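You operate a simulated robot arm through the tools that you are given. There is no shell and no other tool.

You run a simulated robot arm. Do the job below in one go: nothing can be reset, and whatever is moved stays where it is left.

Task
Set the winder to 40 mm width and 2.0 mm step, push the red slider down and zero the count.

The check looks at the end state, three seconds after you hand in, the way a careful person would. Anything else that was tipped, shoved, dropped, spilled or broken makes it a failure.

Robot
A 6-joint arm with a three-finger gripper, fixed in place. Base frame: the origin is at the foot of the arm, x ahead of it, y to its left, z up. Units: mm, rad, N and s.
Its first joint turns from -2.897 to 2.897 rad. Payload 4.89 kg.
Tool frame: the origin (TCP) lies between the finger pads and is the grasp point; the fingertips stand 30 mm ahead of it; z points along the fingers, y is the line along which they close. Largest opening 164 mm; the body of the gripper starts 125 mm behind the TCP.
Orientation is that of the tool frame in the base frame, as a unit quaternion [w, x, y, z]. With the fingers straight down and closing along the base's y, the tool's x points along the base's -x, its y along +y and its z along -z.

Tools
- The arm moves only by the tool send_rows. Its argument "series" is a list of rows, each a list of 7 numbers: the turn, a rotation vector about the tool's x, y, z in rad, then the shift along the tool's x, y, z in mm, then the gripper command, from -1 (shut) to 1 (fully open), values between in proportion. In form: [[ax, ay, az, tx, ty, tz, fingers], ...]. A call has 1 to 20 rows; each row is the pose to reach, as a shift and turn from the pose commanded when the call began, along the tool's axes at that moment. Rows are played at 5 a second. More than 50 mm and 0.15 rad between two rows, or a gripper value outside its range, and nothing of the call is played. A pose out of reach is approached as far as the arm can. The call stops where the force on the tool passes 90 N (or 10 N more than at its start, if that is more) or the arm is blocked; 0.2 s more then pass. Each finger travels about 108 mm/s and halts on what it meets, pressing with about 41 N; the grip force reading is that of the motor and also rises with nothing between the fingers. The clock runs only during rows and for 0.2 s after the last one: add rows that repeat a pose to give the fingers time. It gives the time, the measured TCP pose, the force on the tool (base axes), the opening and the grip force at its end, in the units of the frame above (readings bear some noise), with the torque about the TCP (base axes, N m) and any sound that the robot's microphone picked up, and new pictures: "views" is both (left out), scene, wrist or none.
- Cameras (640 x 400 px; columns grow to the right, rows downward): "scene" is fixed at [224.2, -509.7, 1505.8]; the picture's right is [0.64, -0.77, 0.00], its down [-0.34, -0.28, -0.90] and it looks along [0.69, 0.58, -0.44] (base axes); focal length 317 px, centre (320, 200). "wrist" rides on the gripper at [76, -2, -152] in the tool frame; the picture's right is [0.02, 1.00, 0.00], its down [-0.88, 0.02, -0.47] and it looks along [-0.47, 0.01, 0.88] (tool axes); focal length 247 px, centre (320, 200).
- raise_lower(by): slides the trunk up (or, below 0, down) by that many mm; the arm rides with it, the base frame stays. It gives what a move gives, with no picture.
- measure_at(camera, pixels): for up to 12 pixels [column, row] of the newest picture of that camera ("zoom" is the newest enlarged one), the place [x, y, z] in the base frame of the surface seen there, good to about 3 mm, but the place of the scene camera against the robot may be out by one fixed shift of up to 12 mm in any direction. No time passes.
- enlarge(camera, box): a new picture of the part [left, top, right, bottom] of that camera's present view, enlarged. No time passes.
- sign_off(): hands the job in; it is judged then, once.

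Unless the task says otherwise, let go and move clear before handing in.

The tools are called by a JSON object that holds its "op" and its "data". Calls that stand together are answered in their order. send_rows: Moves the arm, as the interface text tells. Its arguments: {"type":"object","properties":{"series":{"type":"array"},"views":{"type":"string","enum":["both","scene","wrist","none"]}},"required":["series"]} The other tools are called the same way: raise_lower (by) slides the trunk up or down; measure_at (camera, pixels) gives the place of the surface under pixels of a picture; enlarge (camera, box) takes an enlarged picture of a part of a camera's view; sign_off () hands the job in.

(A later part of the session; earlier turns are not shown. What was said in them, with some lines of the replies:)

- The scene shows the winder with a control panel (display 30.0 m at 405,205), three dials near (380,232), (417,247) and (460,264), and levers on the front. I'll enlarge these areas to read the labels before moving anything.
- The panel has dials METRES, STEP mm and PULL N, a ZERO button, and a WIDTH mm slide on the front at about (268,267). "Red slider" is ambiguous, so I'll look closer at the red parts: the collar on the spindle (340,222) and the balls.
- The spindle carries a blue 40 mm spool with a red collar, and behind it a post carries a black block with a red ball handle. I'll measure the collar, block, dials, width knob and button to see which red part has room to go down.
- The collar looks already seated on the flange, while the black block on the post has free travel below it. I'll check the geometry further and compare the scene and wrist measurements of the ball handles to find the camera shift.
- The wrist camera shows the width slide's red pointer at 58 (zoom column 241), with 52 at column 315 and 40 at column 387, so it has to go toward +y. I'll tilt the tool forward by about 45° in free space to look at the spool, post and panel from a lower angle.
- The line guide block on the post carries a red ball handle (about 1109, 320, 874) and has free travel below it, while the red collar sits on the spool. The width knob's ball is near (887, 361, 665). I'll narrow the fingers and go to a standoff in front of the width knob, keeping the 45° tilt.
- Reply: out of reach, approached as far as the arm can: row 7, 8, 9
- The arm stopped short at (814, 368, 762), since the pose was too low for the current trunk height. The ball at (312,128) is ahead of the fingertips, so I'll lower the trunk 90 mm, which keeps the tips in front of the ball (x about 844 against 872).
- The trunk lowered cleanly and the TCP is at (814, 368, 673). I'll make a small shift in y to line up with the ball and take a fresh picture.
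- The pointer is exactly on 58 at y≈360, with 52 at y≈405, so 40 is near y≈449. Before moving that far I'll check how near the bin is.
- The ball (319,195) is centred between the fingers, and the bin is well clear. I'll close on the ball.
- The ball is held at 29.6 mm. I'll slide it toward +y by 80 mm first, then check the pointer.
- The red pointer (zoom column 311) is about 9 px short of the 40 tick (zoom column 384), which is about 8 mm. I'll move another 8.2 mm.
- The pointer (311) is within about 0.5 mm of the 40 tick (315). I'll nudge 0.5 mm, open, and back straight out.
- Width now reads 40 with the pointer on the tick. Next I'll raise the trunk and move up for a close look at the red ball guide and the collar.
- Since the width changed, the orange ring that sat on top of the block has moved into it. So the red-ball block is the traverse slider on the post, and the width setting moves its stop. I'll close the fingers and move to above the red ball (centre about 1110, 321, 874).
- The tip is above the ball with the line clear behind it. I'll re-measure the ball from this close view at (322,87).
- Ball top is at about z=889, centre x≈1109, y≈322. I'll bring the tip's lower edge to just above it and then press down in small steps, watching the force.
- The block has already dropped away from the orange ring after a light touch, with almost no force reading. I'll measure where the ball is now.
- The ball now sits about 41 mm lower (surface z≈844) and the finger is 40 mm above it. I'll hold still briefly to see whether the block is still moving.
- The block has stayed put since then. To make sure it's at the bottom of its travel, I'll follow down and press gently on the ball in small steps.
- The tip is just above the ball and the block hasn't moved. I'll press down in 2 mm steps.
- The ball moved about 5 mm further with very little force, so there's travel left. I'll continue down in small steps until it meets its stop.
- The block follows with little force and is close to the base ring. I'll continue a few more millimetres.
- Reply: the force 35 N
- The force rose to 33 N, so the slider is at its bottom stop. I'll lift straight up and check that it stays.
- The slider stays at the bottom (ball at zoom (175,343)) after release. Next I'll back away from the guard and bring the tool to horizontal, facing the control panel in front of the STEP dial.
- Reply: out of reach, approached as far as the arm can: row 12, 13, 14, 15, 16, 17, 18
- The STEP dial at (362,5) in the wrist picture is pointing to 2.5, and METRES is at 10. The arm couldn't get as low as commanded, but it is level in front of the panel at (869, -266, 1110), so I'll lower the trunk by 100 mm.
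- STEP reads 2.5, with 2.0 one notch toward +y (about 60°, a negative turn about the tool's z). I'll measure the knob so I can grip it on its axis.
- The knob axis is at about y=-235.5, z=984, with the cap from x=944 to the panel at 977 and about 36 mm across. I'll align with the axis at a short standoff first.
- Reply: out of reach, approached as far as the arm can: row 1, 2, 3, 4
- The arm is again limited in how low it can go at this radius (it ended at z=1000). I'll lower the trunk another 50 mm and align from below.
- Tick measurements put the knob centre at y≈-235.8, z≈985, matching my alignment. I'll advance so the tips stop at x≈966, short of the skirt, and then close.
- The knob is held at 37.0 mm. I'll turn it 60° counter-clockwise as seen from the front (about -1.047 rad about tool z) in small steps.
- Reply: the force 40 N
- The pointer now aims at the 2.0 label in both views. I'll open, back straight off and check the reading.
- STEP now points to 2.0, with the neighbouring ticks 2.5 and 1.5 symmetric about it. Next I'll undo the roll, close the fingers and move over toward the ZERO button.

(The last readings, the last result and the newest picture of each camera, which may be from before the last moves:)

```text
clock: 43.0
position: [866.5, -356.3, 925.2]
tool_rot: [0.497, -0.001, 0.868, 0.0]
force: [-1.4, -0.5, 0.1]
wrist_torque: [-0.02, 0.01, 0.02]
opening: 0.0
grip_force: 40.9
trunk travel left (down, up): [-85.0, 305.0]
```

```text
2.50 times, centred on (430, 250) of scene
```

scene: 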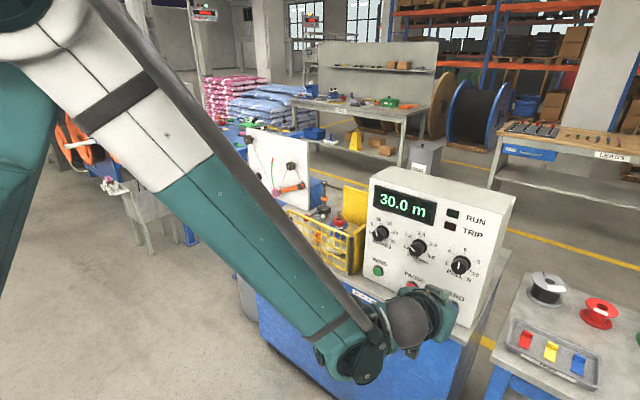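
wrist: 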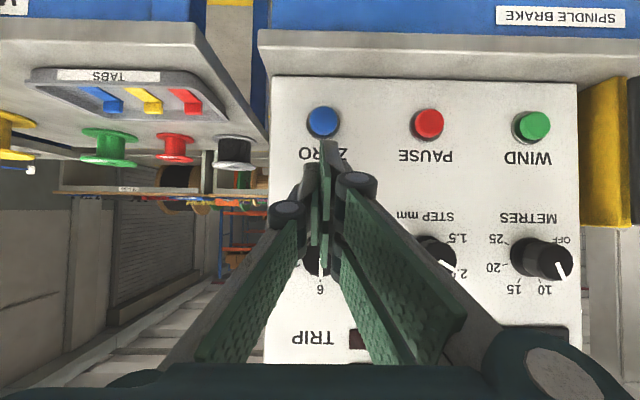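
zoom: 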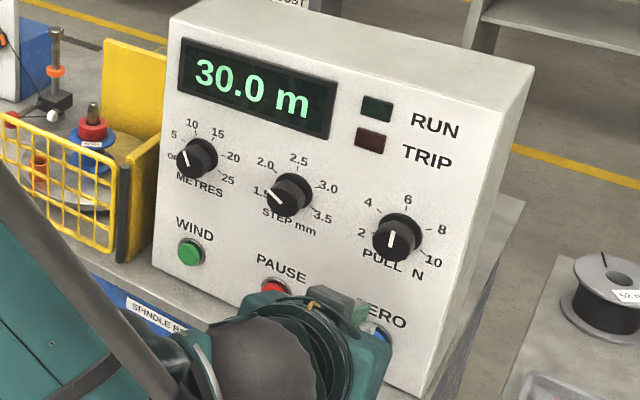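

The ZERO button is at (323,121) in the wrist picture. I'll measure it and zoom once more on the STEP pointer to check the angle.

{"op": "measure_at", "data": {"camera": "wrist", "pixels": [[323, 120], [312, 122], [334, 122], [323, 110], [323, 131], [300, 125], [350, 115], [323, 90], [420, 250], [433, 255]]}}

{"op": "enlarge", "data": {"camera": "scene", "box": [395, 225, 445, 265]}}

{"op": "enlarge", "data": {"camera": "wrist", "box": [400, 200, 500, 290]}}

```text
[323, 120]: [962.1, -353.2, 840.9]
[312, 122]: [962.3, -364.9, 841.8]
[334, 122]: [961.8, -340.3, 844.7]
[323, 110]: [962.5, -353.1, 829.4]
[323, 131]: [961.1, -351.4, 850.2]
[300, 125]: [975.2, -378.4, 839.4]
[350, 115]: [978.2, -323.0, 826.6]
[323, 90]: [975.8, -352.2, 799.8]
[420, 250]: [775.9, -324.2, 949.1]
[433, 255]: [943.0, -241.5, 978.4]
```

```text
10.00 times, centred on (420, 245) of scene
```

zoom: 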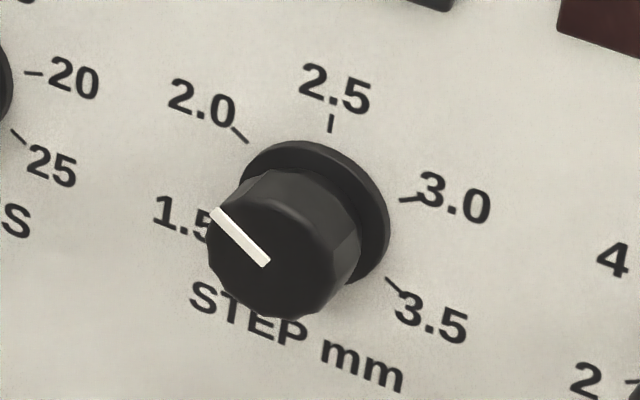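

```text
4.44 times, centred on (450, 245) of wrist
```

zoom: 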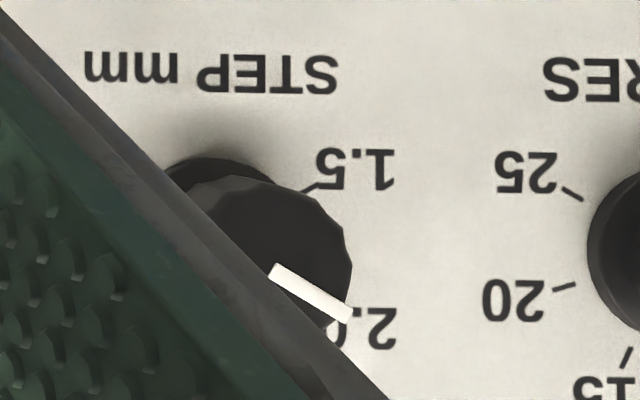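

STEP's pointer is parallel to its 2.0 tick. ZERO is centred at about (962, -353, 840), so I'll move to a standoff in front of it.

{"op": "send_rows", "data": {"series": [[0, 0, 0, 17, 3.3, 25, -1], [0, 0, 0, 34, 3.3, 50, -1], [0, 0, 0, 50.4, 3.3, 74.2, -1], [0, 0, 0, 50.4, 3.3, 74.2, -1]]}}

{"op": "enlarge", "data": {"camera": "wrist", "box": [260, 100, 400, 220]}}

```text
clock: 44.0
position: [903.6, -353.0, 844.2]
tool_rot: [0.497, 0.0, 0.868, -0.001]
force: [0.3, 0.7, 0.0]
wrist_torque: [-0.02, 0.0, -0.02]
opening: 0.0
grip_force: 41.2
trunk travel left (down, up): [-85.0, 305.0]
```

scene: 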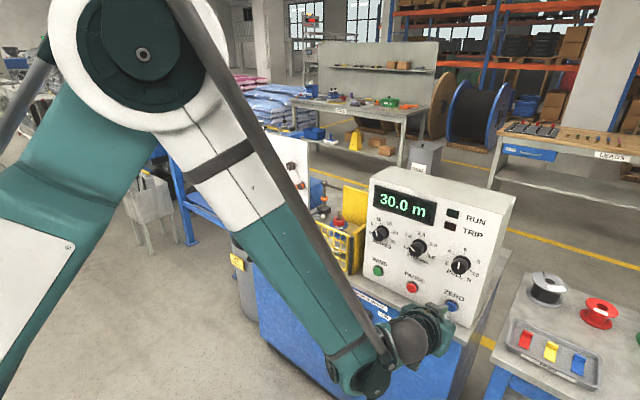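
wrist: 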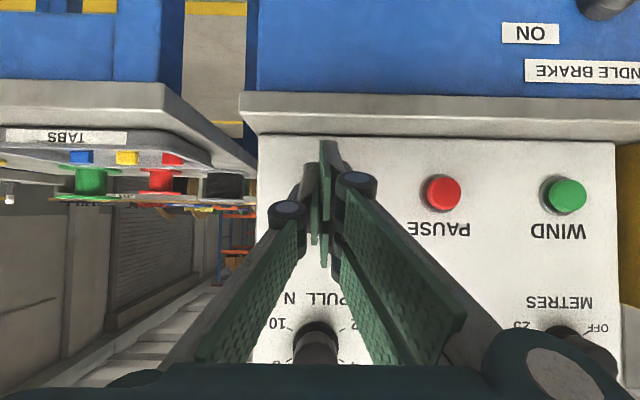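

```text
3.33 times, centred on (330, 160) of wrist
```

zoom: 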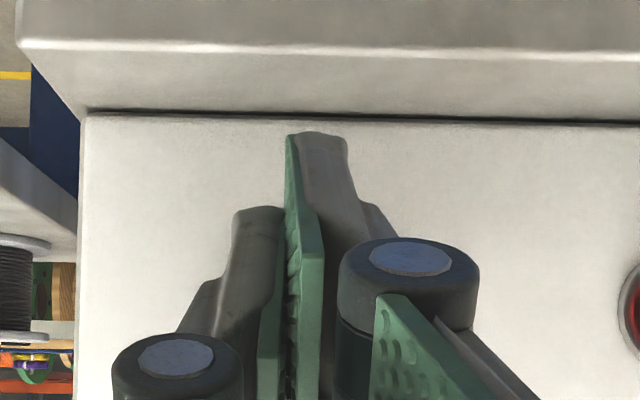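

The finger covers the button in this view and is aligned in y and z. I'll advance along +x and press gently in small steps, watching the display.

{"op": "send_rows", "data": {"series": [[0, 0, 0, -5, 0, 8.6, -1], [0, 0, 0, -10.1, 0, 17.2, -1], [0, 0, 0, -12.1, 0, 20.7, -1], [0, 0, 0, -13.2, 0, 22.4, -1], [0, 0, 0, -14.2, 0, 24.2, -1], [0, 0, 0, -15.2, 0, 25.9, -1]]}}

{"op": "enlarge", "data": {"camera": "scene", "box": [360, 170, 500, 330]}}

```text
clock: 45.5
position: [933.1, -351.7, 844.6]
tool_rot: [0.497, -0.001, 0.868, 0.0]
force: [-27.0, -1.0, 3.1]
wrist_torque: [0.03, -0.32, -0.02]
opening: 0.0
grip_force: 40.0
trunk travel left (down, up): [-85.0, 305.0]
heard: click
```

scene: 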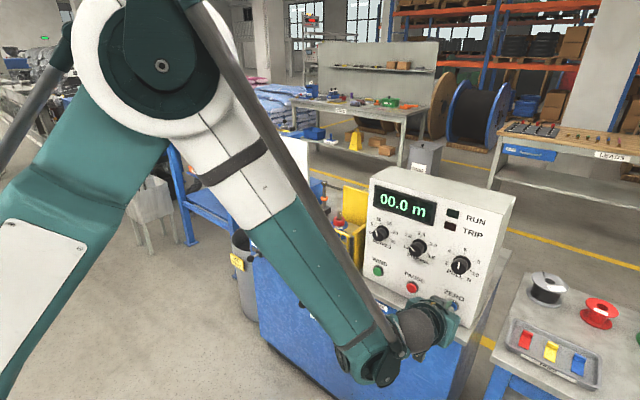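
wrist: 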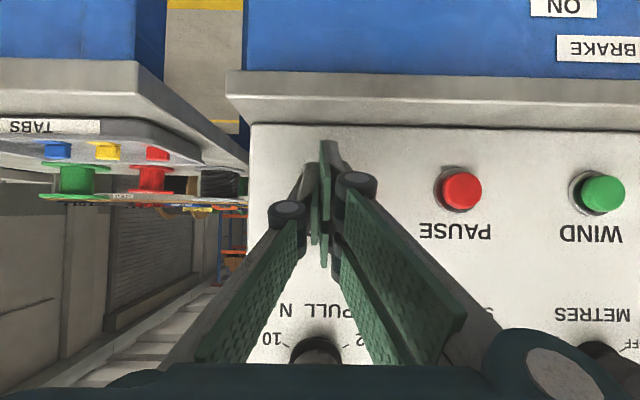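

```text
2.50 times, centred on (430, 250) of scene
```

zoom: 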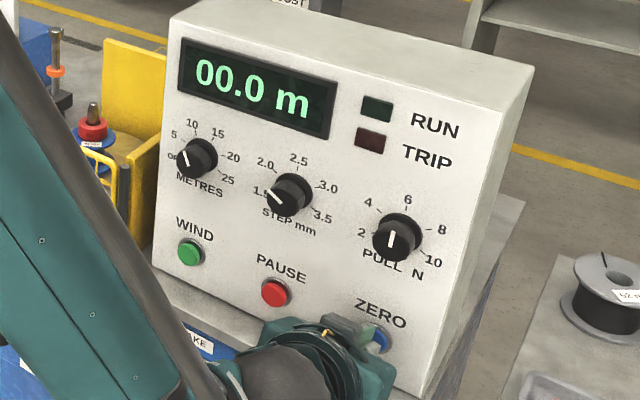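

The microphone heard a click and the display now reads 00.0 m. I'll back straight off the button, then rise and move clear.

{"op": "send_rows", "data": {"series": [[0, 0, 0, 10, 0, -17, -1], [0, 0, 0, 25, 0, -43, -1], [0, 0, 0, 20, 0, -75, -1], [0, 0, 0, 0, 20, -110, -1], [0, 0, 0, -15, 60, -130, -1], [0, 0, 0, -30, 100, -150, -1], [0, 0, 0, -45, 140, -170, -1], [0, 0, 0, -60, 180, -190, -1], [0, 0, 0, -75, 220, -210, -1], [0, 0, 0, -75, 220, -210, -1]]}}

{"op": "enlarge", "data": {"camera": "scene", "box": [240, 170, 500, 350]}}

```text
clock: 47.6
position: [793.0, -131.3, 1015.7]
tool_rot: [0.497, 0.0, 0.868, 0.0]
force: [0.0, -0.8, 0.1]
wrist_torque: [0.06, -0.02, 0.09]
opening: 0.0
grip_force: 41.0
trunk travel left (down, up): [-85.0, 305.0]
```

scene: 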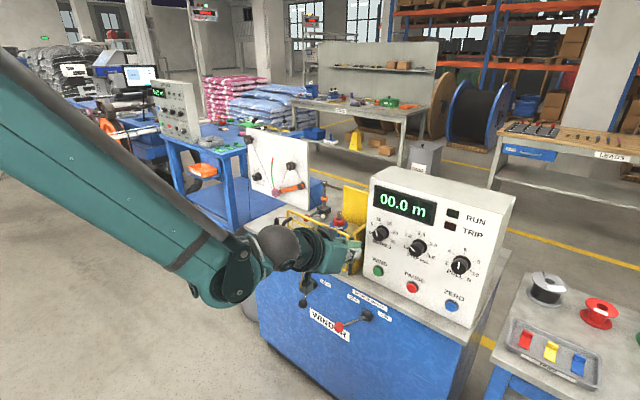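
wrist: 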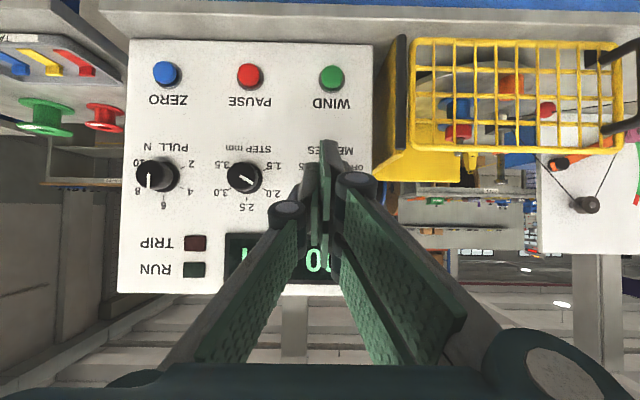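

```text
2.22 times, centred on (370, 260) of scene
```

zoom: 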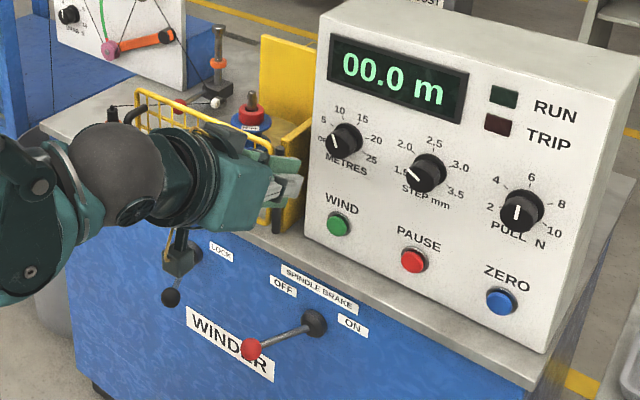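

The display holds at 00.0 m, and METRES (10), PULL and both levers look unchanged. I'll rise and move back to clear the view, then check the width, slider and spool one last time.

{"op": "raise_lower", "data": {"by": 120}}

{"op": "send_rows", "data": {"series": [[0, 0.1, 0, 0, 30, -35, -1], [0, 0.2, 0, 0, 65, -65, -1], [0, 0.3, 0, 0, 100, -95, -1], [0, 0.4, 0, 0, 140, -120, -1], [0, 0.5, 0, 0, 180, -140, -1], [0, 0.5, 0, 0, 220, -150, -1], [0, 0.5, 0, 0, 260, -150, -1], [0, 0.5, 0, 0, 260, -150, -1]]}}

{"op": "enlarge", "data": {"camera": "scene", "box": [240, 170, 500, 350]}}

{"op": "enlarge", "data": {"camera": "scene", "box": [230, 180, 370, 290]}}

{"op": "enlarge", "data": {"camera": "scene", "box": [240, 230, 300, 280]}}

```text
clock: 49.1
position: [792.9, -132.5, 1135.1]
tool_rot: [0.498, -0.001, 0.867, 0.0]
force: [-0.3, -0.1, -0.2]
wrist_torque: [-0.04, 0.01, -0.02]
opening: 0.2
grip_force: 41.1
trunk travel left (down, up): [-205.0, 185.0]
```

```text
clock: 51.0
position: [661.8, 128.3, 1211.7]
tool_rot: [0.266, 0.001, 0.964, -0.001]
force: [1.1, 1.0, -0.4]
wrist_torque: [-0.02, -0.02, 0.03]
opening: 0.0
grip_force: 40.8
trunk travel left (down, up): [-205.0, 185.0]
```

scene: 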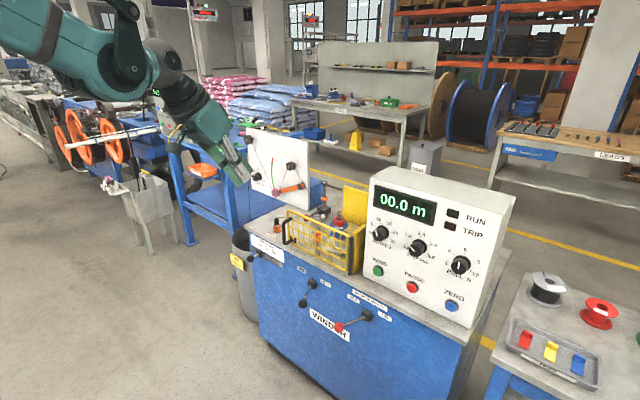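
wrist: 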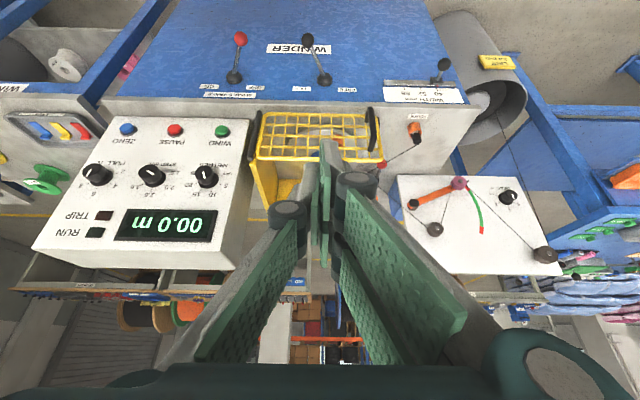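

```text
2.22 times, centred on (370, 260) of scene
```

zoom: 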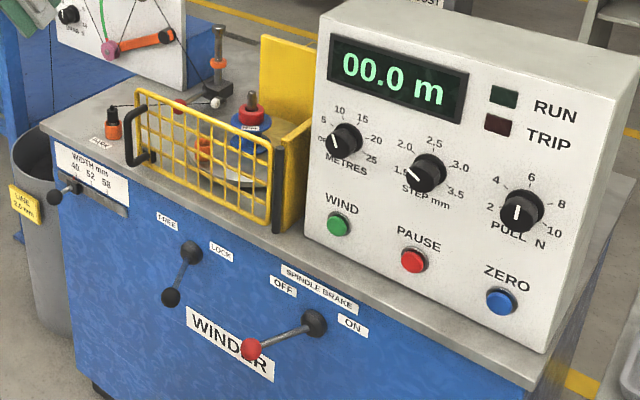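

```text
3.64 times, centred on (300, 235) of scene
```

zoom: 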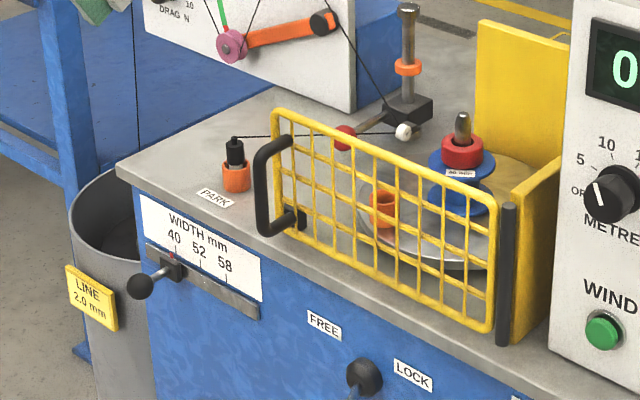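

```text
8.00 times, centred on (270, 255) of scene
```

zoom: 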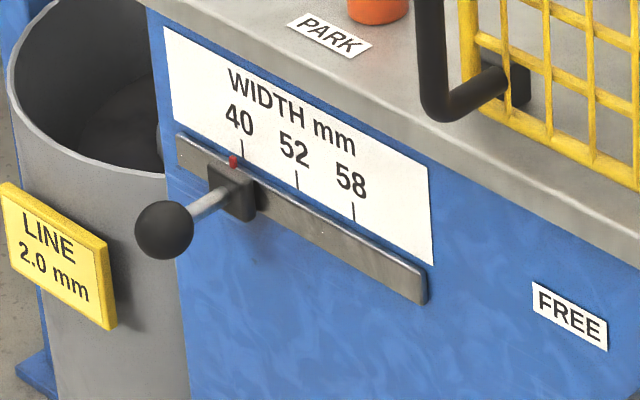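

The final pictures show the width pointer on 40 with the same parallax it had at 58, and STEP on 2.0. The red-ball slider is at its bottom stop, the display reads 00.0 m, and nothing else has moved. The arm is clear, so I'm handing in.

{"op": "sign_off", "data": {}}

```text
The job is handed in.
```

The winder is set as you asked, and I've handed the job in. Here is the end state from the last pictures:

- **Width:** the slide's pointer is on the 40 mm tick; it was at 58.
- **Step:** the dial points to 2.0 mm; it was at 2.5. The pointer is within about 3° of the tick.
- **Red slider:** the block with the red ball handle on the post is at the bottom of its travel, and it stayed there after I let go. I took this to be the "red slider" because the only other candidate, the red collar on the spindle, already sat on the spool with no visible travel left. It dropped most of the way by itself at a light touch, and I pressed it the rest of the way to its stop.
- **Count:** the ZERO button clicked and the display reads 00.0 m.

The other dials, the levers, the guard and the spool look unchanged, and the arm was moved clear before handing in.
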